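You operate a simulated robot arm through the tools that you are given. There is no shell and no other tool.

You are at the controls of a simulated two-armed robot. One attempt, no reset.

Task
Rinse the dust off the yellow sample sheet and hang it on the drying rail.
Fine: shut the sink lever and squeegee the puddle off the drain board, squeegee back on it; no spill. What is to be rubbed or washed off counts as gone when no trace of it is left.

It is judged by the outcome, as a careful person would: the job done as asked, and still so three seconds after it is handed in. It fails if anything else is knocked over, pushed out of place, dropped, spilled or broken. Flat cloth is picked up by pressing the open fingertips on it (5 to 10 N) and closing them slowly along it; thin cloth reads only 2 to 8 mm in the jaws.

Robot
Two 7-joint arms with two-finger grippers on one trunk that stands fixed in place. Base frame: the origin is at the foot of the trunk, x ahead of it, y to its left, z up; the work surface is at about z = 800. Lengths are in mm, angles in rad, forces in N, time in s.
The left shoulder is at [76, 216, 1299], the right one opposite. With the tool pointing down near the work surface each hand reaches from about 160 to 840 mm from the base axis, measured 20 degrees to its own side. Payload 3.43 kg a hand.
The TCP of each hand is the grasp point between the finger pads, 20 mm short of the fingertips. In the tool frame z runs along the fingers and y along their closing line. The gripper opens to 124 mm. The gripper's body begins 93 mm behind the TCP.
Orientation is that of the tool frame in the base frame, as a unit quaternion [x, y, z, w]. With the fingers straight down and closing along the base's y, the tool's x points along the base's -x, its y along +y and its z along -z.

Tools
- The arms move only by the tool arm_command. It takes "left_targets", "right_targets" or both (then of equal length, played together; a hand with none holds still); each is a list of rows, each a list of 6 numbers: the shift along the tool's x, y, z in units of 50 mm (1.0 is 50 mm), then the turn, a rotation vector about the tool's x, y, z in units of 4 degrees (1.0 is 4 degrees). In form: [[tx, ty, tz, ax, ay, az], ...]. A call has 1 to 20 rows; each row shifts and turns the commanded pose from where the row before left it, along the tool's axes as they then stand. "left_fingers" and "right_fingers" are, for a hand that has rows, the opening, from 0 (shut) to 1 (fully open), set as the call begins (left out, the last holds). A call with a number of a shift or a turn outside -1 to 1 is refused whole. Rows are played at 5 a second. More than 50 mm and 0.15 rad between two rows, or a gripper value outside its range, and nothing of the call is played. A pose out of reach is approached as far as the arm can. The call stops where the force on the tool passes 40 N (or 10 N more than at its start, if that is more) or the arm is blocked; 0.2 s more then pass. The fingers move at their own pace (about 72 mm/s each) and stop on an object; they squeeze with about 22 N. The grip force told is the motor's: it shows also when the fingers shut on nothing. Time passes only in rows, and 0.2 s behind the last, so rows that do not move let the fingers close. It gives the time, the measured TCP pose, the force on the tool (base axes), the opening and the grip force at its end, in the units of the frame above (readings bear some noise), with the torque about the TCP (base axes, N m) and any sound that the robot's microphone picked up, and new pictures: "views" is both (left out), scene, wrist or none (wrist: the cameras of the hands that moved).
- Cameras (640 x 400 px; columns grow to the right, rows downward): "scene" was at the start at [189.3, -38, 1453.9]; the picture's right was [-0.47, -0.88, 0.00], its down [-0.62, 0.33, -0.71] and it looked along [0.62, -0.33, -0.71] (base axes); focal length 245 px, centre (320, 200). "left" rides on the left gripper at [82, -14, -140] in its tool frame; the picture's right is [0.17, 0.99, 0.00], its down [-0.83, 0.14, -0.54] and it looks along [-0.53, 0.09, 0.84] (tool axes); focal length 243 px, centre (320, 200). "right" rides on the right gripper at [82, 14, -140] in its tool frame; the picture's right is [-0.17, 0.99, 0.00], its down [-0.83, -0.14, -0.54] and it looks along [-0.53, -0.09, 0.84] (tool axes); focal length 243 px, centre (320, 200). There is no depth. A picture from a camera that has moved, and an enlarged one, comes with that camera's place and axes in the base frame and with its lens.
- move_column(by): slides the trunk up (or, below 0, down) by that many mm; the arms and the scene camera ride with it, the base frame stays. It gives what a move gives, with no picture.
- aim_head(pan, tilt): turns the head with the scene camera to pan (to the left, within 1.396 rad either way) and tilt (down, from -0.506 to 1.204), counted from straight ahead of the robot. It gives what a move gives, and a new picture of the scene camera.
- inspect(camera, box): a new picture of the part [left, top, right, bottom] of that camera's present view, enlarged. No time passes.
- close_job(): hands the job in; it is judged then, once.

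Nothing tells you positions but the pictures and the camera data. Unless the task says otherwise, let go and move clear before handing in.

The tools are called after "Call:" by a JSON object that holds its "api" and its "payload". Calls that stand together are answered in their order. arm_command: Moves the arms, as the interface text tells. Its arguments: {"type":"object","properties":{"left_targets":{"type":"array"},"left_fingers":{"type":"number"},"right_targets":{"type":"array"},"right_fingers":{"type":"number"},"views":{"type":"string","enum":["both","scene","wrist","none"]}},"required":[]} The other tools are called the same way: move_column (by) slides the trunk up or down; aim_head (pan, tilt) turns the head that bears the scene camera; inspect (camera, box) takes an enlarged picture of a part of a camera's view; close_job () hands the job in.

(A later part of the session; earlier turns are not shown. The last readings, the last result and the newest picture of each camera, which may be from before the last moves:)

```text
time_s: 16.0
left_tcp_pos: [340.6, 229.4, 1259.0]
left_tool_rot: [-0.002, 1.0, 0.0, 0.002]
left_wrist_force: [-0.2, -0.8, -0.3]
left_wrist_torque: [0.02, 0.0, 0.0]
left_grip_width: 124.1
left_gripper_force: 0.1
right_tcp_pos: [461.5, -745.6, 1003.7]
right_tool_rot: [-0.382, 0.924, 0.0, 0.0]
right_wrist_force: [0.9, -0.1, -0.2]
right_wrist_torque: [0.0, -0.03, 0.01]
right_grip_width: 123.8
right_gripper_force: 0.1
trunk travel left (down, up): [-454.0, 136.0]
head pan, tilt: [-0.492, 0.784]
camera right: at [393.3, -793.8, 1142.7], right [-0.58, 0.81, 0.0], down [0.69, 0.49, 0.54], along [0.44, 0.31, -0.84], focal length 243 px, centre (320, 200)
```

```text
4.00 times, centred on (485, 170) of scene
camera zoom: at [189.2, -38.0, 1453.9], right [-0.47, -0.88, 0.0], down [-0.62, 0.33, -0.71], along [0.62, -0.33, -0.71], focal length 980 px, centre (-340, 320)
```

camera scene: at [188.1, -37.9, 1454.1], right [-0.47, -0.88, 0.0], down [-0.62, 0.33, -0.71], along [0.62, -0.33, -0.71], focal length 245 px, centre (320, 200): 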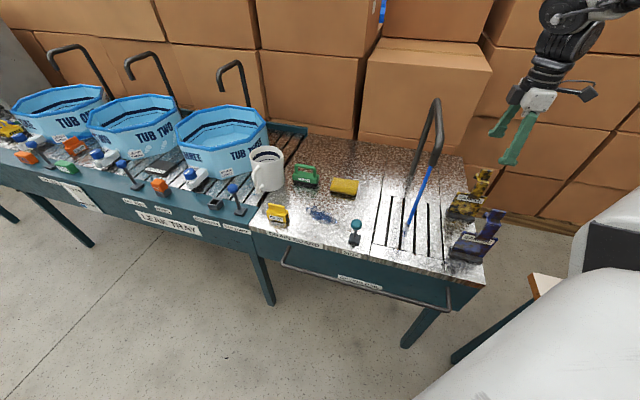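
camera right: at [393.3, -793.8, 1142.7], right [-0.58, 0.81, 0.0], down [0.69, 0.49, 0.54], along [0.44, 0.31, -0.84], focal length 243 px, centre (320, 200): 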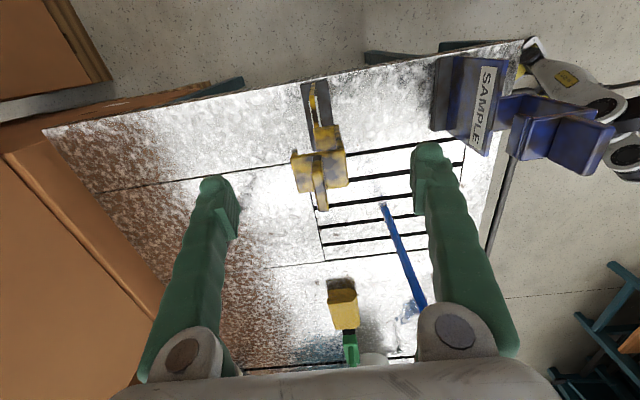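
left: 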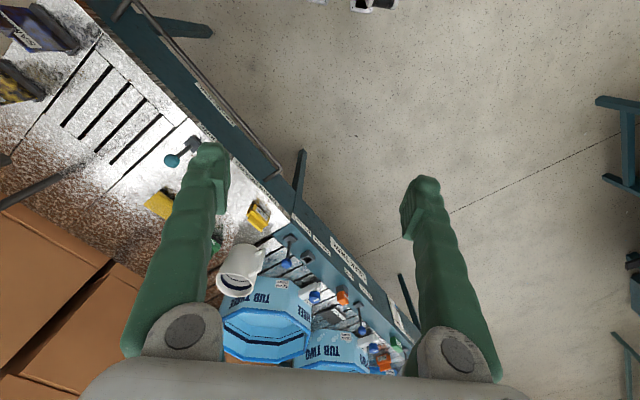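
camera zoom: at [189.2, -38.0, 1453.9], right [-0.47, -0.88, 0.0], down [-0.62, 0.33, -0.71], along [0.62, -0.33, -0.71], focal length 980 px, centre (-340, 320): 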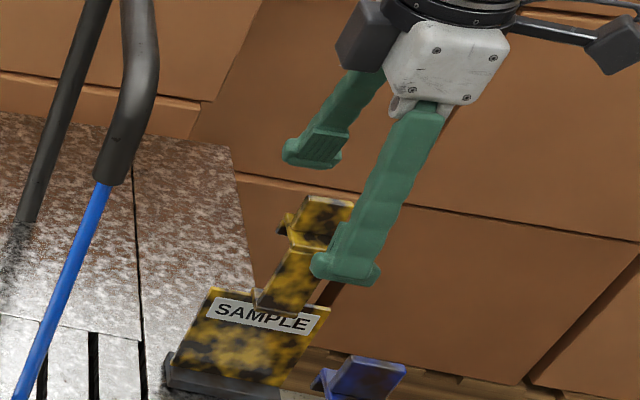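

The tab is centred between the fingers, so I'll close.

Call:
{"api": "arm_command", "payload": {"right_targets": [[0, 0, 0, 0, 0, 0], [0, 0, 0, 0, 0, 0], [0, 0, 0, 0, 0, 0], [0, 0, 0, 0, 0, 0], [0, 0, 0, 0, 0, 0], [0, 0, 0, 0, 0, 0]], "right_fingers": 0.0, "views": "both"}}

Call:
{"api": "inspect", "payload": {"camera": "right", "box": [260, 90, 380, 220]}}

Call:
{"api": "inspect", "payload": {"camera": "scene", "box": [440, 120, 530, 220]}}

```text
time_s: 17.4
left_tcp_pos: [340.5, 228.5, 1260.4]
left_tool_rot: [-0.003, 1.0, 0.001, 0.0]
left_wrist_force: [-0.4, 0.2, 0.0]
left_wrist_torque: [0.01, -0.02, 0.0]
left_grip_width: 123.9
left_gripper_force: 0.1
right_tcp_pos: [461.3, -746.2, 1003.8]
right_tool_rot: [-0.383, 0.924, 0.001, 0.0]
right_wrist_force: [0.0, -0.4, 0.4]
right_wrist_torque: [0.0, 0.01, 0.0]
right_grip_width: 7.0
right_gripper_force: 22.2
trunk travel left (down, up): [-454.0, 136.0]
head pan, tilt: [-0.492, 0.784]
camera scene: at [189.3, -38.1, 1453.9], right [-0.47, -0.88, 0.0], down [-0.62, 0.33, -0.71], along [0.62, -0.33, -0.71], focal length 245 px, centre (320, 200)
camera right: at [393.3, -793.9, 1142.8], right [-0.58, 0.81, 0.0], down [0.69, 0.49, 0.54], along [0.44, 0.31, -0.84], focal length 243 px, centre (320, 200)
```

scene: 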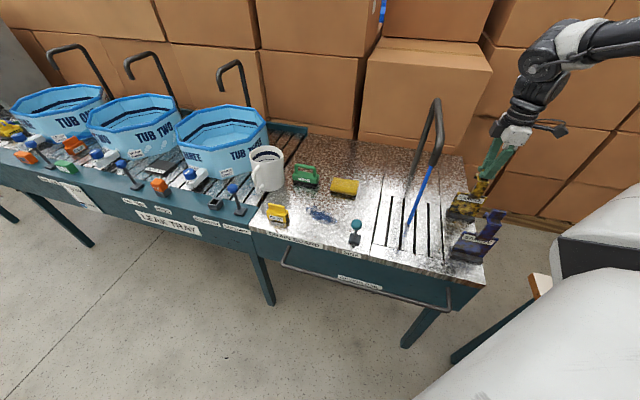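
right: 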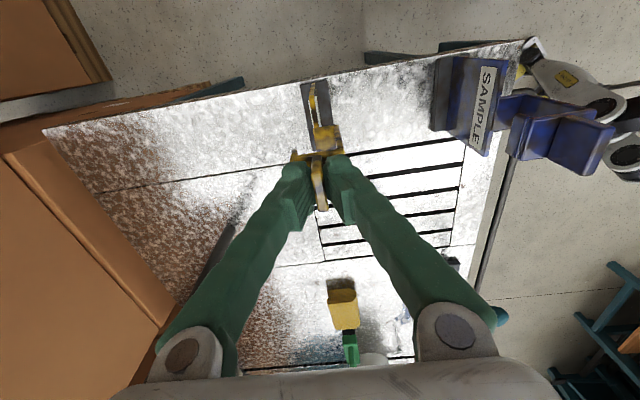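

```text
3.08 times, centred on (320, 155) of right
camera zoom: at [393.3, -793.9, 1142.8], right [-0.58, 0.81, 0.0], down [0.69, 0.49, 0.54], along [0.44, 0.31, -0.84], focal length 746 px, centre (320, 338)
```

zoom: 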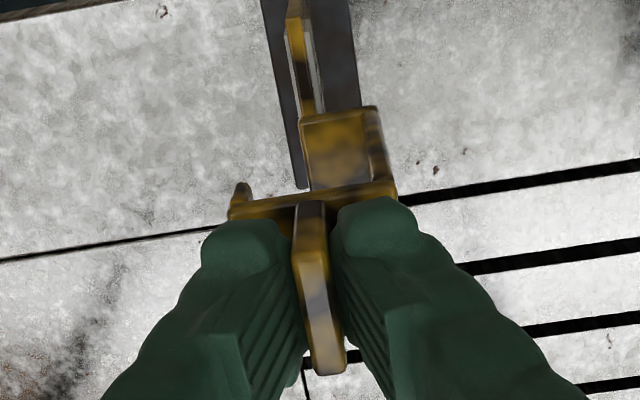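

```text
4.00 times, centred on (485, 170) of scene
camera zoom: at [189.3, -38.1, 1453.9], right [-0.47, -0.88, 0.0], down [-0.62, 0.33, -0.71], along [0.62, -0.33, -0.71], focal length 980 px, centre (-340, 320)
```

zoom: 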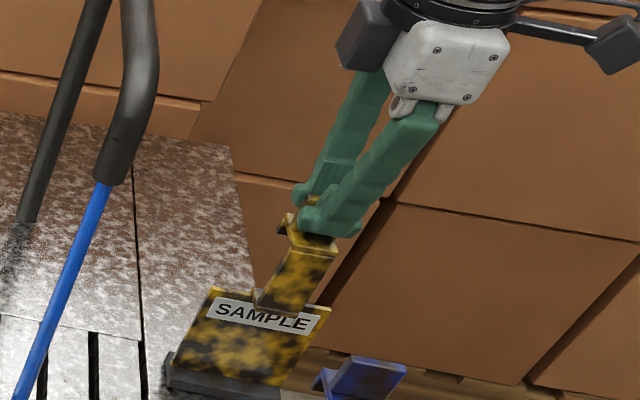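

I have the grip, with 7 mm in the jaws. I'll lift straight up slowly.

Call:
{"api": "arm_command", "payload": {"right_targets": [[0, 0, -0.2, 0, 0, 0], [0, 0, -0.2, 0, 0, 0], [0, 0, -0.3, 0, 0, 0], [0, 0, -0.4, 0, 0, 0], [0, 0, -0.4, 0, 0, 0], [0, 0, -0.5, 0, 0, 0], [0, 0, 0, 0, 0, 0]], "views": "both"}}

Call:
{"api": "inspect", "payload": {"camera": "scene", "box": [430, 100, 530, 240]}}

```text
time_s: 19.0
left_tcp_pos: [339.7, 228.4, 1260.1]
left_tool_rot: [-0.001, 1.0, 0.0, 0.0]
left_wrist_force: [-0.6, 0.0, -0.5]
left_wrist_torque: [0.02, -0.01, -0.02]
left_grip_width: 124.0
left_gripper_force: 0.1
right_tcp_pos: [460.1, -749.3, 1101.1]
right_tool_rot: [-0.383, 0.924, 0.001, 0.0]
right_wrist_force: [-0.3, -0.1, -0.4]
right_wrist_torque: [-0.02, -0.02, 0.01]
right_grip_width: 6.7
right_gripper_force: 22.2
trunk travel left (down, up): [-454.0, 136.0]
head pan, tilt: [-0.492, 0.784]
camera scene: at [189.4, -38.4, 1453.8], right [-0.47, -0.88, 0.0], down [-0.62, 0.33, -0.71], along [0.62, -0.33, -0.71], focal length 245 px, centre (320, 200)
camera right: at [393.5, -795.8, 1241.0], right [-0.58, 0.81, 0.0], down [0.69, 0.49, 0.54], along [0.44, 0.31, -0.84], focal length 243 px, centre (320, 200)
```

scene: 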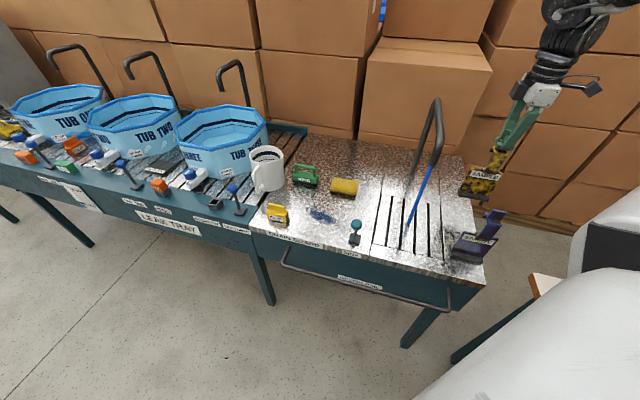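
right: 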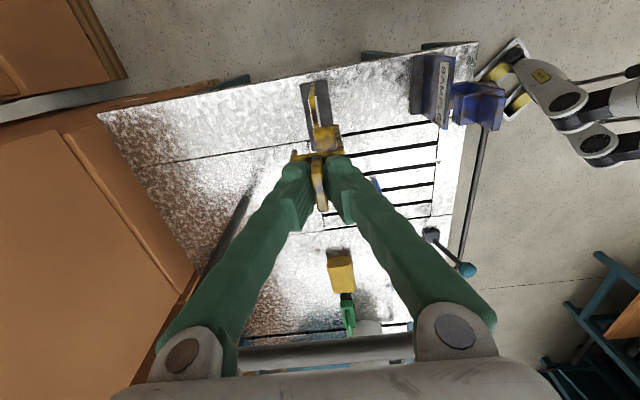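

```text
2.86 times, centred on (480, 170) of scene
camera zoom: at [189.4, -38.4, 1453.8], right [-0.47, -0.88, 0.0], down [-0.62, 0.33, -0.71], along [0.62, -0.33, -0.71], focal length 700 px, centre (-137, 286)
```

zoom: 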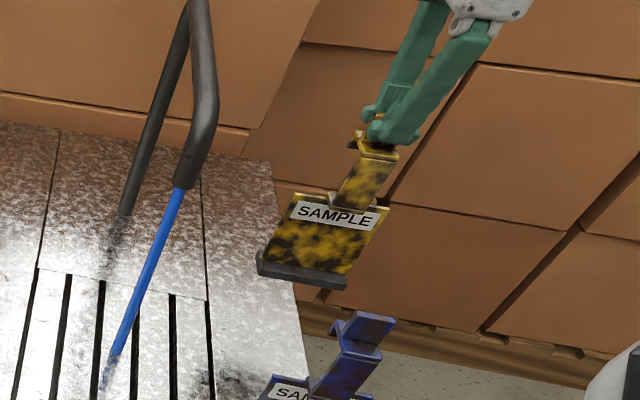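

The dark foot lifts together with the plate, so it's part of the sheet. I'll raise the column so it clears the blue sheet, then back out toward the front.

Call:
{"api": "move_column", "payload": {"by": 136}}

Call:
{"api": "arm_command", "payload": {"right_targets": [[0, 0, -0.5, 0, 0, 0], [0, 0, -0.2, 0, 0, 0], [0, 0, 0, 0, 0, 0]], "views": "both"}}

```text
time_s: 20.6
left_tcp_pos: [269.6, 227.8, 1493.9]
left_tool_rot: [-0.002, 0.986, 0.0, 0.168]
left_wrist_force: [-0.1, -0.8, 0.2]
left_wrist_torque: [0.0, 0.01, 0.0]
left_grip_width: 124.0
left_gripper_force: 0.1
right_tcp_pos: [461.0, -747.4, 1238.5]
right_tool_rot: [-0.383, 0.924, 0.001, -0.001]
right_wrist_force: [-0.2, 0.4, -1.0]
right_wrist_torque: [0.01, 0.0, 0.04]
right_grip_width: 6.8
right_gripper_force: 21.9
trunk travel left (down, up): [-590.0, 0.0]
head pan, tilt: [-0.492, 0.784]
```

```text
time_s: 21.4
left_tcp_pos: [269.0, 226.2, 1493.9]
left_tool_rot: [-0.002, 0.986, 0.001, 0.169]
left_wrist_force: [-0.8, 0.7, -0.1]
left_wrist_torque: [0.03, 0.02, -0.02]
left_grip_width: 123.9
left_gripper_force: 0.1
right_tcp_pos: [461.1, -748.8, 1274.0]
right_tool_rot: [-0.383, 0.924, 0.001, -0.001]
right_wrist_force: [-0.1, 0.1, -0.1]
right_wrist_torque: [-0.05, 0.0, 0.05]
right_grip_width: 6.8
right_gripper_force: 22.1
trunk travel left (down, up): [-590.0, 0.0]
head pan, tilt: [-0.492, 0.784]
camera scene: at [80.7, -39.0, 1607.5], right [-0.47, -0.88, 0.0], down [-0.62, 0.33, -0.71], along [0.62, -0.33, -0.71], focal length 245 px, centre (320, 200)
camera right: at [393.4, -796.8, 1412.9], right [-0.58, 0.81, 0.0], down [0.69, 0.49, 0.54], along [0.44, 0.31, -0.84], focal length 243 px, centre (320, 200)
```

scene: 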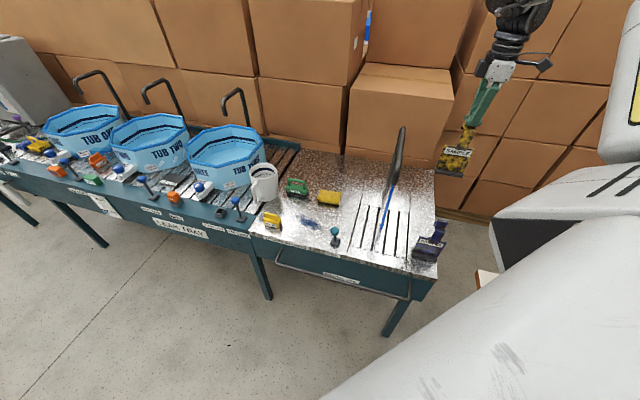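
right: 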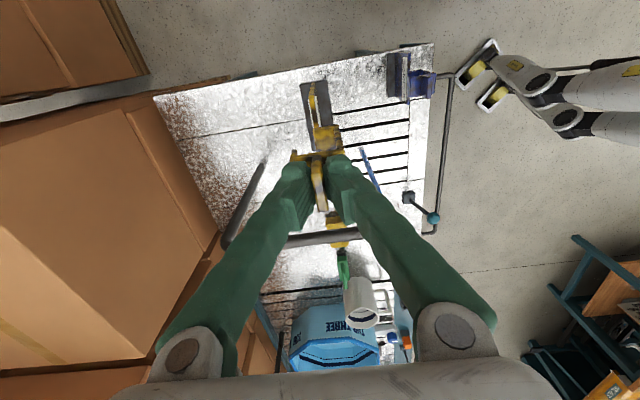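

The sheet is up clear of everything. Moving it back toward the front, over the blue sheet.

Call:
{"api": "arm_command", "payload": {"right_targets": [[0, 0.98, 0, 0, 0, 0], [0, 0.98, 0, 0, 0, 0], [0, 0.98, 0, 0, 0, 0], [0, 0.98, 0, 0, 0, 0], [0, 0.98, 0, 0, 0, 0], [0, 0.98, 0, 0, 0, 0], [-0.9, 0, 0, 0, 0, 0], [-0.9, 0, 0, 0, 0, 0], [-0.9, 0, 0, 0, 0, 0], [-0.78, 0, 0, 0, 0, 0], [0, 0, 0, 0, 0, 0]], "views": "both"}}

```text
time_s: 23.8
left_tcp_pos: [268.6, 228.1, 1495.1]
left_tool_rot: [-0.002, 0.986, -0.001, 0.169]
left_wrist_force: [-0.1, 0.3, -0.3]
left_wrist_torque: [0.02, -0.01, 0.0]
left_grip_width: 124.2
left_gripper_force: 0.0
right_tcp_pos: [379.4, -416.7, 1273.9]
right_tool_rot: [-0.382, 0.924, -0.001, 0.001]
right_wrist_force: [-0.6, -0.3, -0.7]
right_wrist_torque: [0.01, 0.0, -0.02]
right_grip_width: 6.9
right_gripper_force: 22.1
trunk travel left (down, up): [-590.0, 0.0]
head pan, tilt: [-0.492, 0.784]
camera scene: at [79.3, -38.6, 1607.7], right [-0.47, -0.88, 0.0], down [-0.62, 0.33, -0.71], along [0.62, -0.33, -0.71], focal length 245 px, centre (320, 200)
camera right: at [311.1, -462.8, 1413.5], right [-0.58, 0.81, 0.0], down [0.69, 0.49, 0.54], along [0.44, 0.31, -0.84], focal length 243 px, centre (320, 200)
```

scene: 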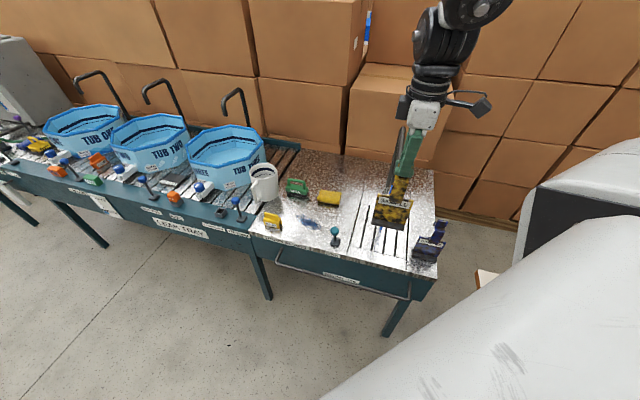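
right: 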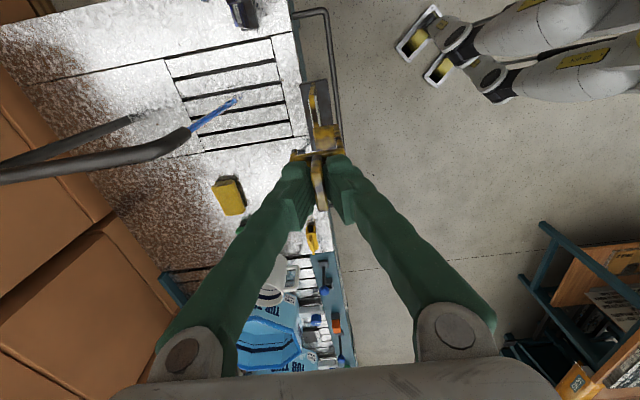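

Now I'll lower the column again and pitch the sheet so its plate points to the back and its back face looks up.

Call:
{"api": "move_column", "payload": {"by": -136}}

Call:
{"api": "arm_command", "payload": {"right_targets": [[0, 0.8, 0, 0, 0, 0], [0, 0, 0, 1, 0, 0], [0, 0, 0, 1, 0, 0], [0, 0, 0, 1, 0, 0], [0, 0, 0, 1, 0, 0], [0, 0, 0, 1, 0, 0], [0, 0, 0, 1, 0, 0], [0, 0, 0, 1, 0, 0], [0, 0, 0, 1, 0, 0], [0, 0, 0, 1, 0, 0], [0, 0, 0, 1, 0, 0], [0, 0, 0, 1, 0, 0], [0, 0, 0, 1, 0, 0], [0, 0, 0, 1, 0, 0], [0, 0, 0, 0, 0, 0]], "views": "both"}}

```text
time_s: 25.5
left_tcp_pos: [334.8, 226.3, 1262.9]
left_tool_rot: [-0.001, 1.0, -0.002, 0.007]
left_wrist_force: [0.0, -0.3, 0.1]
left_wrist_torque: [0.05, 0.0, -0.02]
left_grip_width: 124.0
left_gripper_force: 0.0
right_tcp_pos: [375.6, -417.4, 1140.5]
right_tool_rot: [-0.383, 0.924, -0.001, 0.0]
right_wrist_force: [0.1, -0.5, -0.5]
right_wrist_torque: [-0.01, 0.01, 0.0]
right_grip_width: 6.9
right_gripper_force: 21.7
trunk travel left (down, up): [-454.0, 136.0]
head pan, tilt: [-0.492, 0.784]
```

```text
time_s: 28.7
left_tcp_pos: [335.3, 227.6, 1261.7]
left_tool_rot: [-0.002, 1.0, -0.001, 0.006]
left_wrist_force: [0.4, -0.5, 0.5]
left_wrist_torque: [-0.02, -0.02, 0.0]
left_grip_width: 124.1
left_gripper_force: 0.0
right_tcp_pos: [359.5, -397.9, 1164.5]
right_tool_rot: [-0.383, 0.921, -0.06, 0.024]
right_wrist_force: [0.0, 0.2, -1.2]
right_wrist_torque: [0.0, 0.01, -0.04]
right_grip_width: 6.6
right_gripper_force: 21.9
right hand out of reach, approached as far as the arm can: row 2, 3, 5, 6, 7, 8, 9, 10, 11, 12, 13, 14
trunk travel left (down, up): [-454.0, 136.0]
head pan, tilt: [-0.492, 0.784]
camera scene: at [189.2, -37.9, 1453.9], right [-0.47, -0.88, 0.0], down [-0.62, 0.33, -0.71], along [0.62, -0.33, -0.71], focal length 245 px, centre (320, 200)
camera right: at [279.0, -432.3, 1300.8], right [-0.58, 0.81, -0.13], down [0.63, 0.54, 0.55], along [0.51, 0.24, -0.82], focal length 243 px, centre (320, 200)
```

scene: 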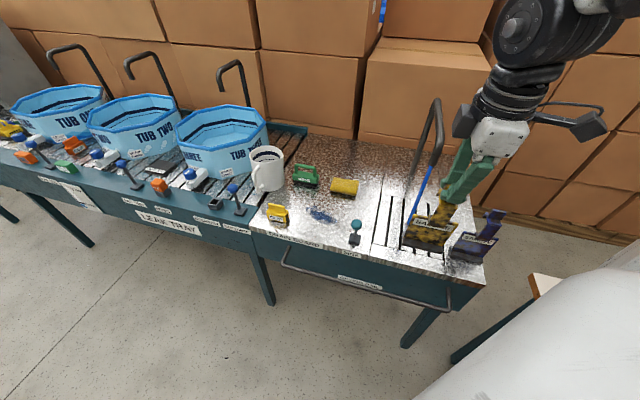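
right: 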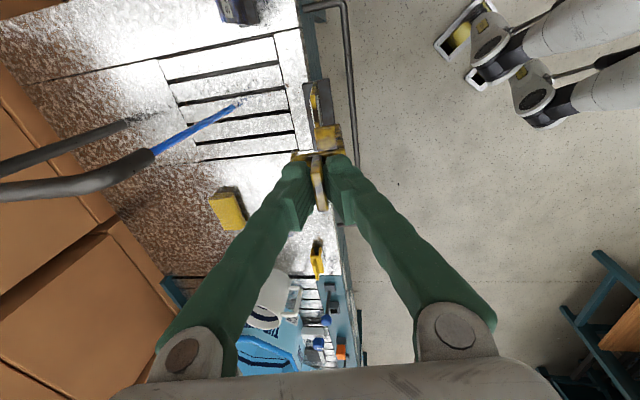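

The arm can't fold that far back this close to the trunk. I'll check how the commanded pose was left, then try the pitch further out and lower.

Call:
{"api": "arm_command", "payload": {"right_targets": [[0, 0, 0, -1, 0, 0], [0, 0, 0, -0.8, 0, 0], [0, 0, 0, 0, 0, 0]], "views": "none"}}

```text
time_s: 29.5
left_tcp_pos: [336.1, 227.2, 1262.1]
left_tool_rot: [-0.002, 1.0, -0.001, 0.007]
left_wrist_force: [0.1, 0.6, 0.0]
left_wrist_torque: [-0.06, 0.0, 0.03]
left_grip_width: 123.9
left_gripper_force: 0.0
right_tcp_pos: [357.1, -399.0, 1164.0]
right_tool_rot: [-0.384, 0.923, -0.002, 0.0]
right_wrist_force: [0.2, 0.5, 0.1]
right_wrist_torque: [0.03, -0.01, 0.01]
right_grip_width: 6.8
right_gripper_force: 21.4
trunk travel left (down, up): [-454.0, 136.0]
head pan, tilt: [-0.492, 0.784]
```

The commanded pose follows the reached one, and the tool is vertical again. I'll move further out over the sink, short of the stream, and pitch there.

Call:
{"api": "arm_command", "payload": {"right_targets": [[0, -0.625, 0.6, 0, 0, 0], [0, -0.625, 0.6, 0, 0, 0], [0, -0.625, 0.6, 0, 0, 0], [0, -0.625, 0.6, 0, 0, 0], [0, 0, 0, 1, 0, 0], [0, 0, 0, 1, 0, 0], [0, 0, 0, 1, 0, 0], [0, 0, 0, 1, 0, 0], [0, 0, 0, 1, 0, 0], [0, 0, 0, 0, 0, 0]], "views": "both"}}

Call:
{"api": "inspect", "payload": {"camera": "scene", "box": [370, 80, 530, 270]}}

```text
time_s: 31.7
left_tcp_pos: [336.1, 226.7, 1261.9]
left_tool_rot: [-0.001, 1.0, -0.001, 0.007]
left_wrist_force: [0.4, -0.8, -0.2]
left_wrist_torque: [0.0, -0.01, -0.01]
left_grip_width: 124.0
left_gripper_force: 0.0
right_tcp_pos: [447.4, -486.3, 1043.1]
right_tool_rot: [-0.378, 0.909, -0.162, 0.067]
right_wrist_force: [0.5, 0.2, -0.6]
right_wrist_torque: [0.02, 0.01, 0.0]
right_grip_width: 6.9
right_gripper_force: 22.0
trunk travel left (down, up): [-454.0, 136.0]
head pan, tilt: [-0.492, 0.784]
camera scene: at [189.4, -38.4, 1453.9], right [-0.47, -0.88, 0.0], down [-0.62, 0.33, -0.71], along [0.62, -0.33, -0.71], focal length 245 px, centre (320, 200)
camera right: at [345.1, -500.5, 1169.7], right [-0.54, 0.77, -0.34], down [0.55, 0.63, 0.55], along [0.64, 0.11, -0.76], focal length 243 px, centre (320, 200)
```

scene: 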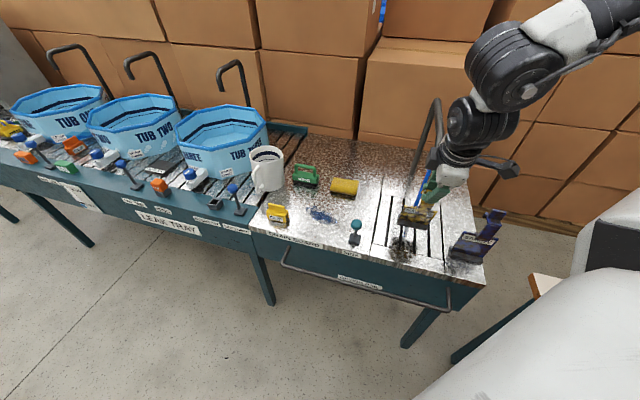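
right: 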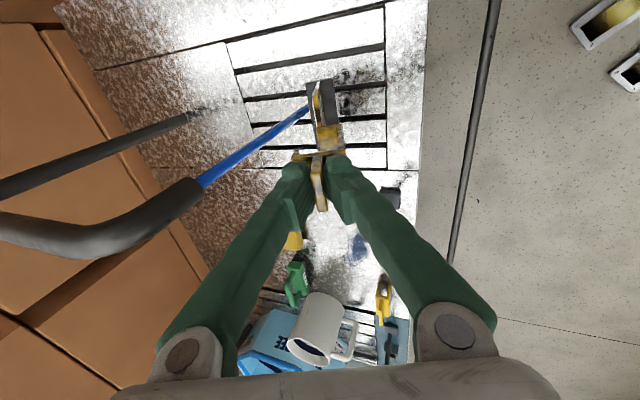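

```text
2.11 times, centred on (450, 175) of scene
camera zoom: at [189.4, -38.4, 1453.9], right [-0.47, -0.88, 0.0], down [-0.62, 0.33, -0.71], along [0.62, -0.33, -0.71], focal length 516 px, centre (46, 253)
```

zoom: 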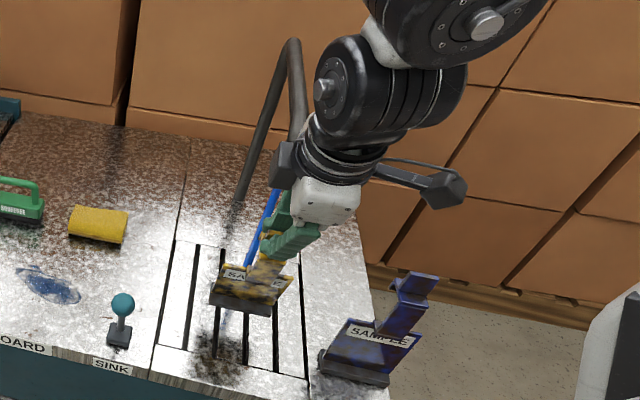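

At 20° of pitch all is reachable. Continuing to pitch to about 44°.

Call:
{"api": "arm_command", "payload": {"right_targets": [[0, 0, 0, 1, 0, 0], [0, 0, 0, 1, 0, 0], [0, 0, 0, 1, 0, 0], [0, 0, 0, 1, 0, 0], [0, 0, 0, 1, 0, 0], [0, 0, 0, 1, 0, 0], [0, 0, 0, 0, 0, 0], [0, 0, 0, 0, 0, 0], [0, 0, 0, 0, 0, 0]], "views": "both"}}

Call:
{"api": "inspect", "payload": {"camera": "scene", "box": [370, 120, 490, 270]}}

Call:
{"api": "inspect", "payload": {"camera": "right", "box": [220, 40, 420, 200]}}

```text
time_s: 33.7
left_tcp_pos: [335.8, 227.8, 1261.6]
left_tool_rot: [-0.001, 1.0, -0.001, 0.007]
left_wrist_force: [-0.1, -0.4, 0.1]
left_wrist_torque: [0.0, 0.01, 0.02]
left_grip_width: 123.9
left_gripper_force: 0.1
right_tcp_pos: [468.4, -495.0, 1038.9]
right_tool_rot: [-0.356, 0.856, -0.348, 0.142]
right_wrist_force: [0.4, 0.8, -0.4]
right_wrist_torque: [0.08, 0.08, -0.04]
right_grip_width: 6.9
right_gripper_force: 21.9
right hand out of reach, approached as far as the arm can: row 4, 5, 6
trunk travel left (down, up): [-454.0, 136.0]
head pan, tilt: [-0.492, 0.784]
camera scene: at [189.6, -37.9, 1453.9], right [-0.47, -0.88, 0.0], down [-0.62, 0.33, -0.71], along [0.62, -0.33, -0.71], focal length 245 px, centre (320, 200)
camera right: at [333.7, -474.7, 1128.5], right [-0.39, 0.62, -0.69], down [0.39, 0.78, 0.48], along [0.83, -0.08, -0.54], focal length 243 px, centre (320, 200)
```

scene: 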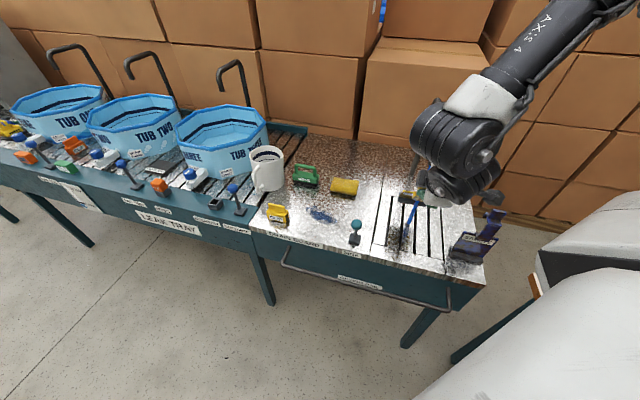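
right: 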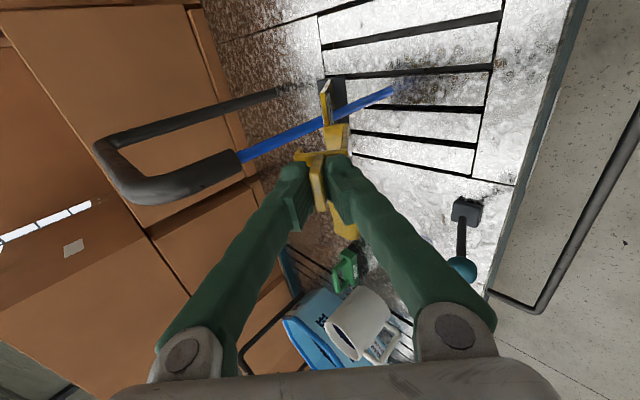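

```text
2.67 times, centred on (430, 195) of scene
camera zoom: at [189.6, -37.9, 1453.9], right [-0.47, -0.88, 0.0], down [-0.62, 0.33, -0.71], along [0.62, -0.33, -0.71], focal length 653 px, centre (27, 213)
```

zoom: 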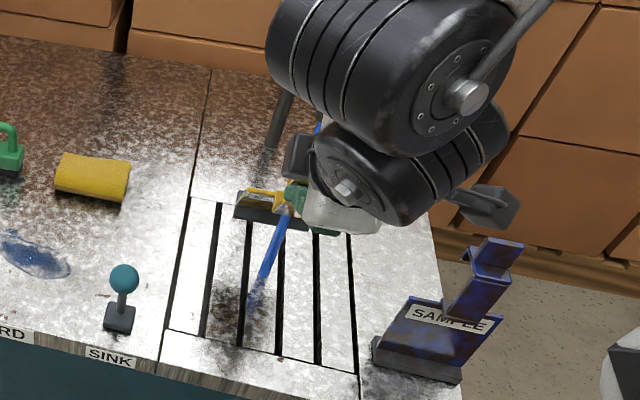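

```text
2.50 times, centred on (320, 120) of right
camera zoom: at [333.7, -474.7, 1128.5], right [-0.39, 0.62, -0.69], down [0.39, 0.78, 0.48], along [0.83, -0.08, -0.54], focal length 606 px, centre (320, 400)
```

zoom: 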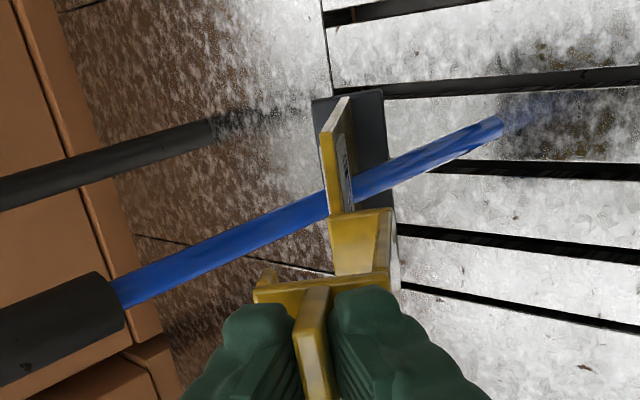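

The stream is hitting the plate and the dust is washing away. I'll sweep the plate sideways through the stream at this height.

Call:
{"api": "arm_command", "payload": {"right_targets": [[0.3, 0, 0, 0, 0, 0], [0.3, 0, 0, 0, 0, 0], [0.3, 0, 0, 0, 0, 0], [-0.3, 0, 0, 0, 0, 0], [-0.3, 0, 0, 0, 0, 0], [-0.3, 0, 0, 0, 0, 0], [-0.3, 0, 0, 0, 0, 0], [-0.3, 0, 0, 0, 0, 0], [-0.3, 0, 0, 0, 0, 0], [0, 0, 0, 0, 0, 0]], "views": "both"}}

Call:
{"api": "inspect", "payload": {"camera": "scene", "box": [370, 120, 490, 270]}}

Call:
{"api": "inspect", "payload": {"camera": "right", "box": [220, 40, 420, 200]}}

```text
time_s: 35.9
left_tcp_pos: [335.4, 226.7, 1260.5]
left_tool_rot: [-0.002, 1.0, -0.001, 0.007]
left_wrist_force: [0.1, -0.7, 0.3]
left_wrist_torque: [0.02, -0.01, 0.04]
left_grip_width: 124.0
left_gripper_force: 0.1
right_tcp_pos: [513.2, -468.6, 1034.0]
right_tool_rot: [-0.356, 0.855, -0.348, 0.144]
right_wrist_force: [-1.2, 0.2, -0.5]
right_wrist_torque: [0.07, 0.03, 0.01]
right_grip_width: 7.2
right_gripper_force: 22.5
right hand out of reach, approached as far as the arm can: row 1, 2, 3
trunk travel left (down, up): [-454.0, 136.0]
head pan, tilt: [-0.492, 0.784]
camera scene: at [189.2, -38.1, 1453.9], right [-0.47, -0.88, 0.0], down [-0.62, 0.33, -0.71], along [0.62, -0.33, -0.71], focal length 245 px, centre (320, 200)
camera right: at [379.9, -449.4, 1123.8], right [-0.39, 0.61, -0.69], down [0.39, 0.78, 0.48], along [0.84, -0.08, -0.54], focal length 243 px, centre (320, 200)
```

scene: 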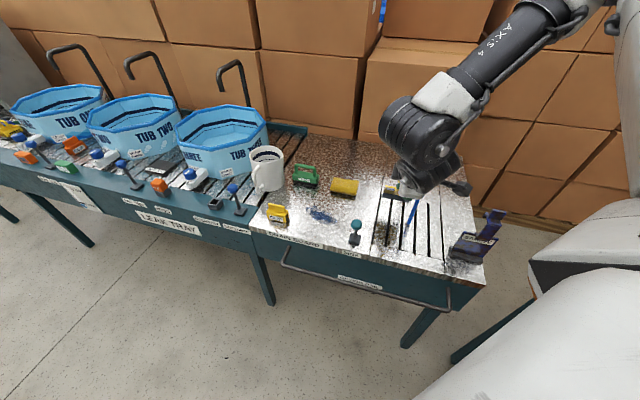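
right: 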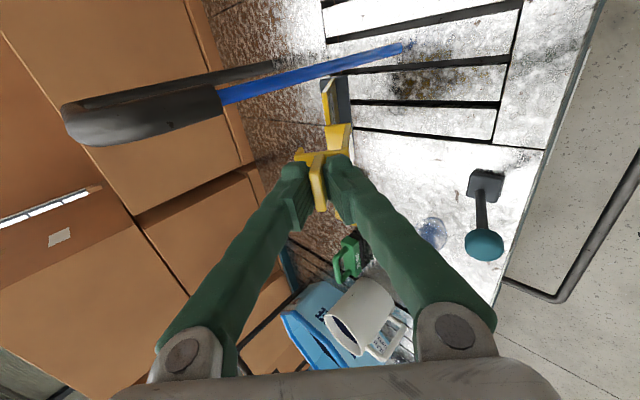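

```text
2.67 times, centred on (430, 195) of scene
camera zoom: at [189.2, -38.1, 1453.9], right [-0.47, -0.88, 0.0], down [-0.62, 0.33, -0.71], along [0.62, -0.33, -0.71], focal length 653 px, centre (27, 213)
```

zoom: 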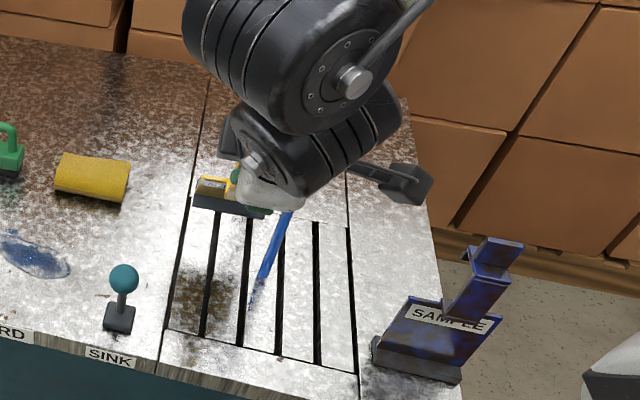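

```text
2.50 times, centred on (320, 120) of right
camera zoom: at [379.9, -449.4, 1123.8], right [-0.39, 0.61, -0.69], down [0.39, 0.78, 0.48], along [0.84, -0.08, -0.54], focal length 606 px, centre (320, 400)
```

zoom: 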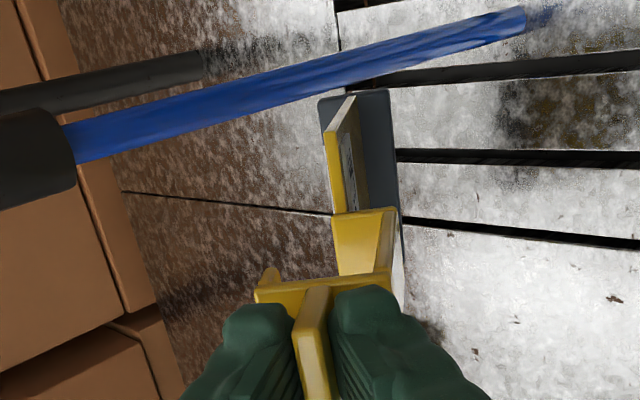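

The back face is clean, but the reflection on the grate shows the front face is still dusty. I'll straighten the tool, back off from the tap and turn the sheet around its vertical axis.

Call:
{"api": "arm_command", "payload": {"right_targets": [[0, 0, 0, -1, 0, 0], [0, 0, 0, -1, 0, 0], [0, 0, 0, -1, 0, 0], [0, 0, 0, -1, 0, 0], [0, 0, 0, -1, 0, 0], [0, 0, 0, -1, 0, 0], [0, 0, 0, -1, 0, 0], [0, 0, 0, -1, 0, 0], [0, 0, 0, -1, 0, 0], [0, 0, 0, -1, 0, 0], [0, 0, 0, -1, 0, 0], [0, 0.5, 0, 0, 0, 0], [0, 0.5, 0, 0, 0, 0], [0, 0, 0, 0, 0, 0]], "views": "both"}}

Call:
{"api": "inspect", "payload": {"camera": "scene", "box": [340, 120, 480, 270]}}

Call:
{"api": "inspect", "payload": {"camera": "right", "box": [240, 60, 400, 220]}}

```text
time_s: 38.9
left_tcp_pos: [338.2, 227.4, 1261.6]
left_tool_rot: [-0.001, 1.0, 0.0, 0.007]
left_wrist_force: [0.9, 0.1, 0.2]
left_wrist_torque: [-0.02, 0.0, 0.02]
left_grip_width: 123.9
left_gripper_force: 0.0
right_tcp_pos: [477.1, -433.8, 1034.3]
right_tool_rot: [-0.384, 0.923, -0.002, 0.0]
right_wrist_force: [0.7, -1.0, -0.6]
right_wrist_torque: [-0.04, 0.01, 0.01]
right_grip_width: 6.7
right_gripper_force: 21.7
trunk travel left (down, up): [-454.0, 136.0]
head pan, tilt: [-0.492, 0.784]
camera scene: at [189.9, -38.5, 1453.8], right [-0.47, -0.88, 0.0], down [-0.62, 0.33, -0.71], along [0.62, -0.33, -0.71], focal length 245 px, centre (320, 200)
camera right: at [410.0, -480.0, 1172.9], right [-0.58, 0.81, 0.0], down [0.68, 0.49, 0.54], along [0.44, 0.31, -0.84], focal length 243 px, centre (320, 200)
```

scene: 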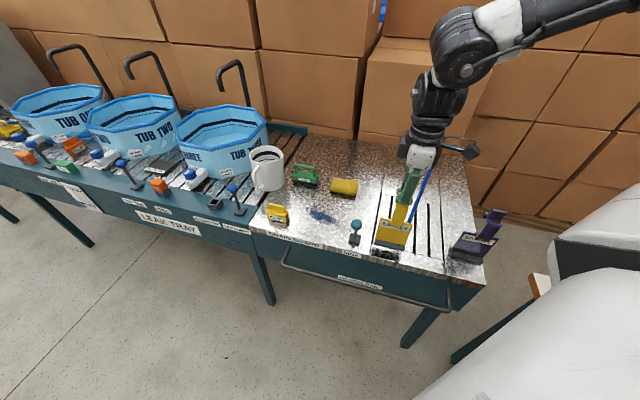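
right: 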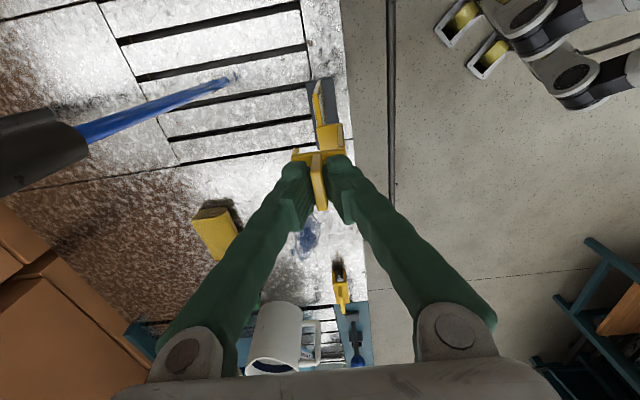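

```text
2.67 times, centred on (410, 195) of scene
camera zoom: at [189.9, -38.5, 1453.8], right [-0.47, -0.88, 0.0], down [-0.62, 0.33, -0.71], along [0.62, -0.33, -0.71], focal length 653 px, centre (80, 213)
```

zoom: 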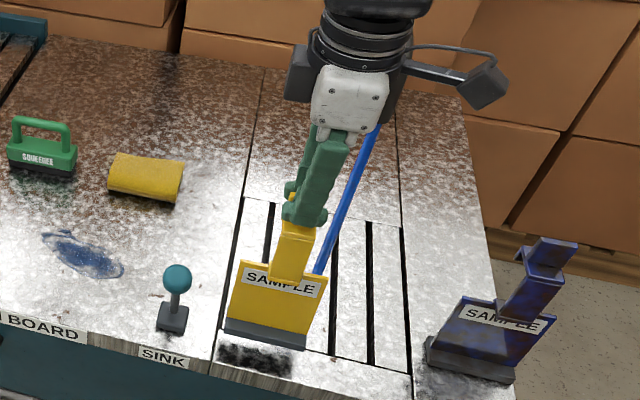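

```text
2.50 times, centred on (320, 140) of right
camera zoom: at [410.0, -480.0, 1172.9], right [-0.58, 0.81, 0.0], down [0.68, 0.49, 0.54], along [0.44, 0.31, -0.84], focal length 606 px, centre (320, 350)
```

zoom: 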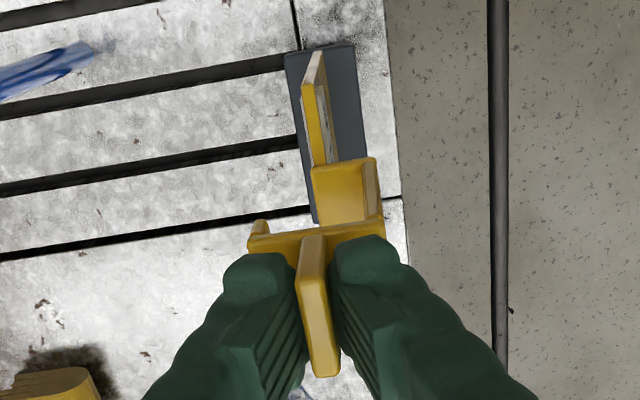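

The front face looks clean too. I'll inspect it closely for any remaining trace.

Call:
{"api": "inspect", "payload": {"camera": "scene", "box": [368, 195, 418, 265]}}

Call:
{"api": "inspect", "payload": {"camera": "right", "box": [285, 70, 355, 130]}}

Call:
{"api": "inspect", "payload": {"camera": "right", "box": [290, 115, 350, 215]}}

```text
5.71 times, centred on (393, 230) of scene
camera zoom: at [189.9, -38.5, 1453.8], right [-0.47, -0.88, 0.0], down [-0.62, 0.33, -0.71], along [0.62, -0.33, -0.71], focal length 1400 px, centre (-97, 29)
```

zoom: 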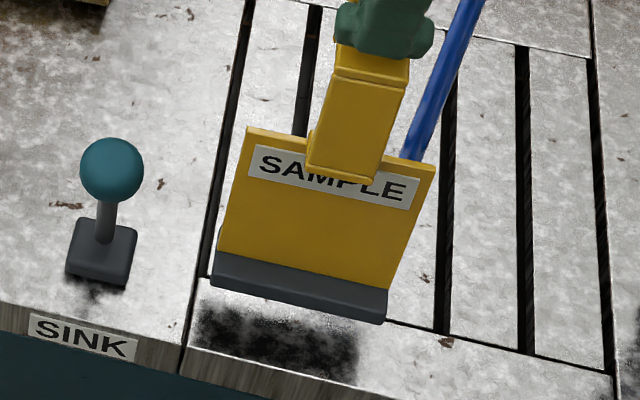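

```text
6.67 times, centred on (320, 100) of right
camera zoom: at [410.0, -480.0, 1172.9], right [-0.58, 0.81, 0.0], down [0.68, 0.49, 0.54], along [0.44, 0.31, -0.84], focal length 1618 px, centre (320, 867)
```

zoom: 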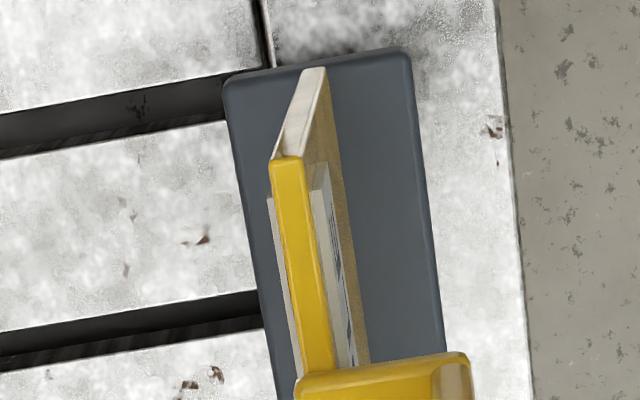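

```text
4.00 times, centred on (320, 165) of right
camera zoom: at [410.0, -480.0, 1172.9], right [-0.58, 0.81, 0.0], down [0.68, 0.49, 0.54], along [0.44, 0.31, -0.84], focal length 970 px, centre (320, 340)
```

zoom: 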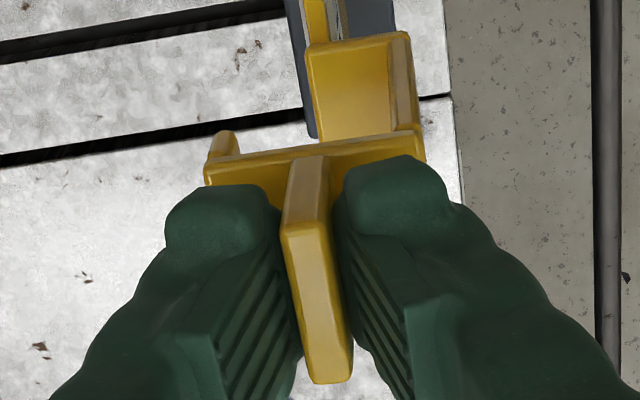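

It looks fully clean on all visible faces. For certainty I'll give it one more sweep through the stream before hanging it.

Call:
{"api": "arm_command", "payload": {"right_targets": [[0.6, -0.4, 0, 0, 0, 0], [0.6, -0.4, 0, 0, 0, 0], [0, 0, 0, 1, 0, 0], [0, 0, 0, 1, 0, 0], [0, 0, 0, 1, 0, 0], [0, 0, 0, 1, 0, 0], [0, 0, 0, 1, 0, 0], [0, 0, 0, 1, 0, 0], [0, 0, 0, 1, 0, 0], [0, 0, 0, 1, 0, 0], [0, 0, 0, 1, 0, 0], [0, 0, 0, 0, 0, 0]], "views": "wrist"}}

Call:
{"api": "arm_command", "payload": {"right_targets": [[-0.3, 0, 0, 0, 0, 0], [-0.3, 0, 0, 0, 0, 0], [-0.2, 0, 0, 0, 0, 0], [0.3, 0, 0, 0, 0, 0], [0.3, 0, 0, 0, 0, 0], [0.3, 0, 0, 0, 0, 0], [0.3, 0, 0, 0, 0, 0], [0.3, 0, 0, 0, 0, 0], [-0.3, 0, 0, 0, 0, 0], [-0.3, 0, 0, 0, 0, 0], [-0.1, -0.28, 0.2, 0, 0, 0], [0, -0.28, 0.2, 0, 0, 0], [0.2, 0, 0, 0, 0, 0], [-0.2, 0, 0, 0, 0, 0], [-0.2, 0, 0, 0, 0, 0], [0.2, 0, 0, 0, 0, 0], [0, 0, 0, 0, 0, 0]], "views": "both"}}

```text
time_s: 41.5
left_tcp_pos: [335.8, 227.2, 1262.9]
left_tool_rot: [-0.002, 1.0, 0.0, 0.007]
left_wrist_force: [-0.3, -0.4, 0.3]
left_wrist_torque: [0.01, -0.03, -0.01]
left_grip_width: 124.0
left_gripper_force: 0.1
right_tcp_pos: [463.5, -502.6, 1033.6]
right_tool_rot: [-0.365, 0.877, -0.287, 0.119]
right_wrist_force: [0.0, -0.3, -1.4]
right_wrist_torque: [0.04, 0.05, -0.04]
right_grip_width: 7.1
right_gripper_force: 22.4
trunk travel left (down, up): [-454.0, 136.0]
head pan, tilt: [-0.492, 0.784]
camera right: at [339.2, -494.4, 1138.1], right [-0.45, 0.68, -0.58], down [0.44, 0.74, 0.52], along [0.78, -0.02, -0.63], focal length 243 px, centre (320, 200)
```

right: 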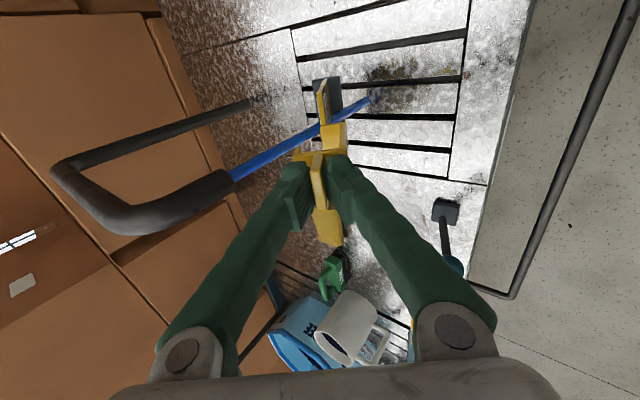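

```text
time_s: 45.1
left_tcp_pos: [336.8, 227.7, 1261.0]
left_tool_rot: [-0.003, 1.0, -0.001, 0.007]
left_wrist_force: [-0.3, -0.2, -0.9]
left_wrist_torque: [0.02, 0.05, 0.02]
left_grip_width: 123.9
left_gripper_force: 0.0
right_tcp_pos: [488.7, -527.2, 1035.8]
right_tool_rot: [-0.366, 0.877, -0.287, 0.118]
right_wrist_force: [0.4, -0.2, -1.4]
right_wrist_torque: [0.04, 0.03, -0.03]
right_grip_width: 7.2
right_gripper_force: 22.0
trunk travel left (down, up): [-454.0, 136.0]
head pan, tilt: [-0.492, 0.784]
camera scene: at [190.1, -37.6, 1453.8], right [-0.47, -0.88, 0.0], down [-0.62, 0.33, -0.71], along [0.62, -0.33, -0.71], focal length 245 px, centre (320, 200)
camera right: at [363.8, -518.4, 1139.3], right [-0.45, 0.68, -0.58], down [0.44, 0.73, 0.52], along [0.78, -0.03, -0.63], focal length 243 px, centre (320, 200)
```

scene: 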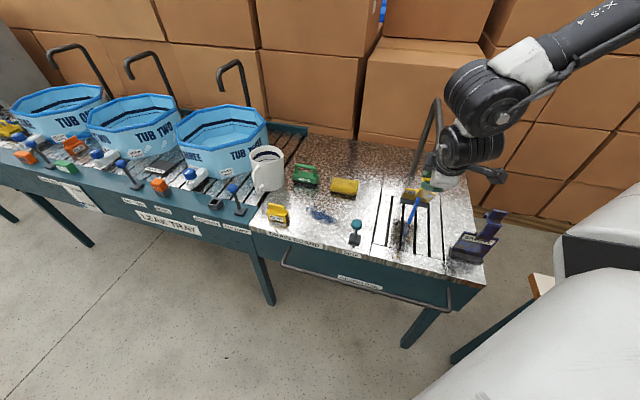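
right: 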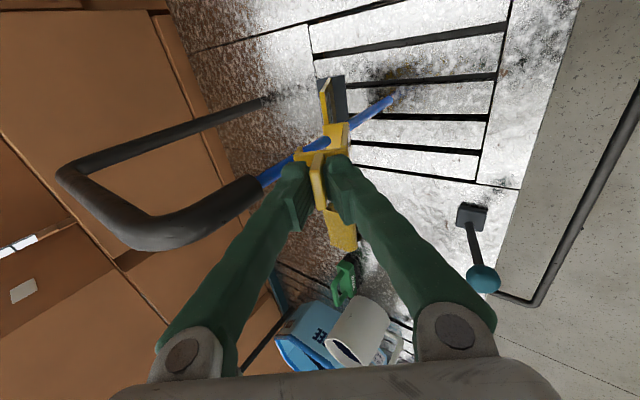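

It's rinsed. Now I'll draw it back, straighten it and let it drip over the sink for a few seconds.

Call:
{"api": "arm_command", "payload": {"right_targets": [[0, 0.36, -0.26, 0, 0, 0], [0, 0.36, -0.26, 0, 0, 0], [0, 0, 0, -1, 0, 0], [0, 0, 0, -1, 0, 0], [0, 0, 0, -1, 0, 0], [0, 0, 0, -1, 0, 0], [0, 0, 0, -1, 0, 0], [0, 0, 0, -1, 0, 0], [0, 0, 0, -1, 0, 0], [0, 0, 0, -1, 0, 0], [0, 0, 0, -1, 0, 0], [0, 0, 0, 0, 0, 0], [0, 0, 0, 0, 0, 0], [0, 0, 0, 0, 0, 0], [0, 0, 0, 0, 0, 0], [0, 0, 0, 0, 0, 0], [0, 0, 0, 0, 0, 0], [0, 0, 0, 0, 0, 0], [0, 0, 0, 0, 0, 0], [0, 0, 0, 0, 0, 0]], "views": "scene"}}

Call:
{"api": "inspect", "payload": {"camera": "scene", "box": [370, 150, 470, 260]}}

```text
time_s: 49.3
left_tcp_pos: [335.6, 227.1, 1262.3]
left_tool_rot: [-0.002, 1.0, -0.001, 0.006]
left_wrist_force: [0.2, 0.3, 0.1]
left_wrist_torque: [0.04, 0.03, -0.03]
left_grip_width: 124.0
left_gripper_force: 0.2
right_tcp_pos: [456.5, -496.3, 1034.7]
right_tool_rot: [-0.384, 0.923, -0.002, 0.0]
right_wrist_force: [0.8, 0.2, -0.6]
right_wrist_torque: [-0.01, -0.01, 0.01]
right_grip_width: 6.8
right_gripper_force: 21.5
trunk travel left (down, up): [-454.0, 136.0]
head pan, tilt: [-0.492, 0.784]
camera scene: at [189.3, -38.1, 1453.9], right [-0.47, -0.88, 0.0], down [-0.62, 0.33, -0.71], along [0.62, -0.33, -0.71], focal length 245 px, centre (320, 200)
```

scene: 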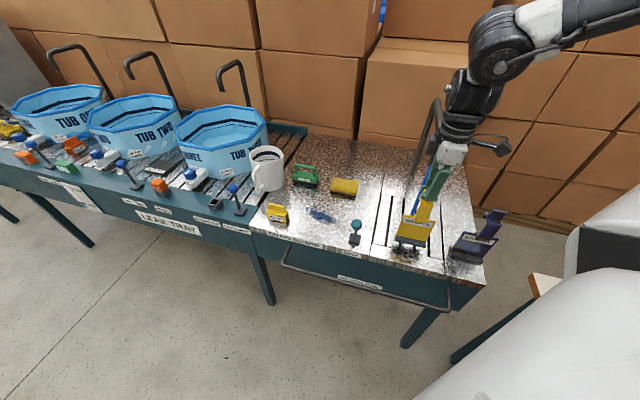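

```text
3.64 times, centred on (420, 205) of scene
camera zoom: at [189.3, -38.1, 1453.9], right [-0.47, -0.88, 0.0], down [-0.62, 0.33, -0.71], along [0.62, -0.33, -0.71], focal length 891 px, centre (-44, 182)
```

zoom: 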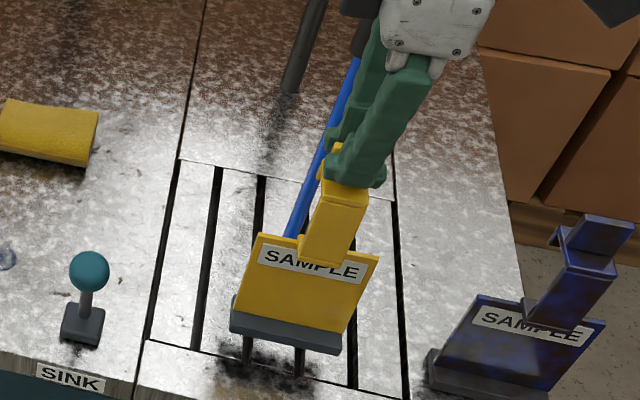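

The sheet is spotless. I'll raise the trunk for elbow room, draw the sheet out in front of the bench and lower it in front of the rail.

Call:
{"api": "move_column", "payload": {"by": 100}}

Call:
{"api": "arm_command", "payload": {"right_targets": [[0, 0.92, 0, 0, 0, 0], [0, 0.92, 0, 0, 0, 0], [0, 0.92, 0, 0, 0, 0], [0, 0.96, 0, 0, 0, 0], [0, 0, 0.9, 0, 0, 0], [0, 0, 0.9, 0, 0, 0], [0, 0, 0.9, 0, 0, 0], [0, 0, 0, 0, 0, 0]], "views": "both"}}

```text
time_s: 50.6
left_tcp_pos: [308.8, 225.2, 1408.9]
left_tool_rot: [-0.003, 0.997, -0.001, 0.082]
left_wrist_force: [0.2, 0.6, 0.5]
left_wrist_torque: [-0.03, 0.04, -0.01]
left_grip_width: 124.1
left_gripper_force: 0.0
right_tcp_pos: [457.4, -495.6, 1133.7]
right_tool_rot: [-0.384, 0.923, -0.001, -0.002]
right_wrist_force: [-0.2, 0.5, -0.5]
right_wrist_torque: [0.02, 0.03, 0.01]
right_grip_width: 6.7
right_gripper_force: 22.2
trunk travel left (down, up): [-554.0, 36.0]
head pan, tilt: [-0.492, 0.784]
```

```text
time_s: 52.4
left_tcp_pos: [308.0, 226.6, 1410.5]
left_tool_rot: [-0.003, 0.997, -0.001, 0.082]
left_wrist_force: [0.2, 0.4, -0.3]
left_wrist_torque: [-0.01, -0.01, -0.01]
left_grip_width: 124.1
left_gripper_force: 0.1
right_tcp_pos: [324.8, -363.6, 998.4]
right_tool_rot: [-0.384, 0.923, -0.001, 0.001]
right_wrist_force: [-0.3, 0.4, -0.7]
right_wrist_torque: [0.03, 0.02, 0.02]
right_grip_width: 6.8
right_gripper_force: 21.7
trunk travel left (down, up): [-554.0, 36.0]
head pan, tilt: [-0.492, 0.784]
camera scene: at [124.3, -38.2, 1571.8], right [-0.47, -0.88, 0.0], down [-0.62, 0.33, -0.71], along [0.62, -0.33, -0.71], focal length 245 px, centre (320, 200)
camera right: at [257.8, -410.0, 1137.5], right [-0.58, 0.81, 0.0], down [0.68, 0.49, 0.54], along [0.44, 0.31, -0.84], focal length 243 px, centre (320, 200)
```

scene: 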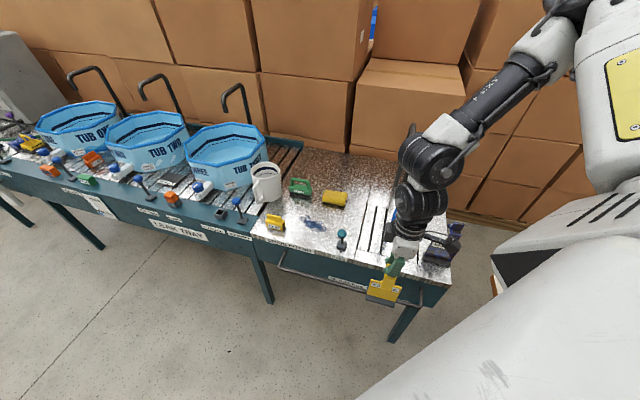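
right: 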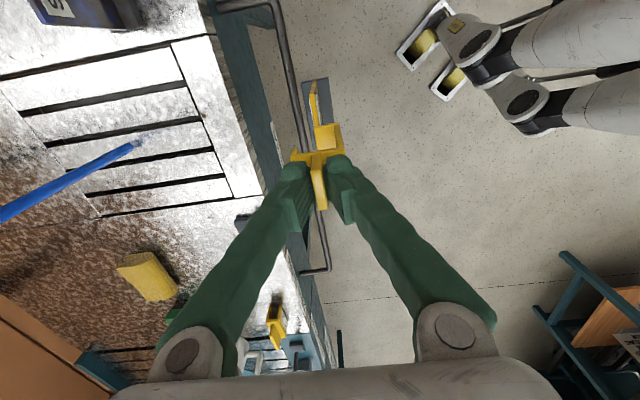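

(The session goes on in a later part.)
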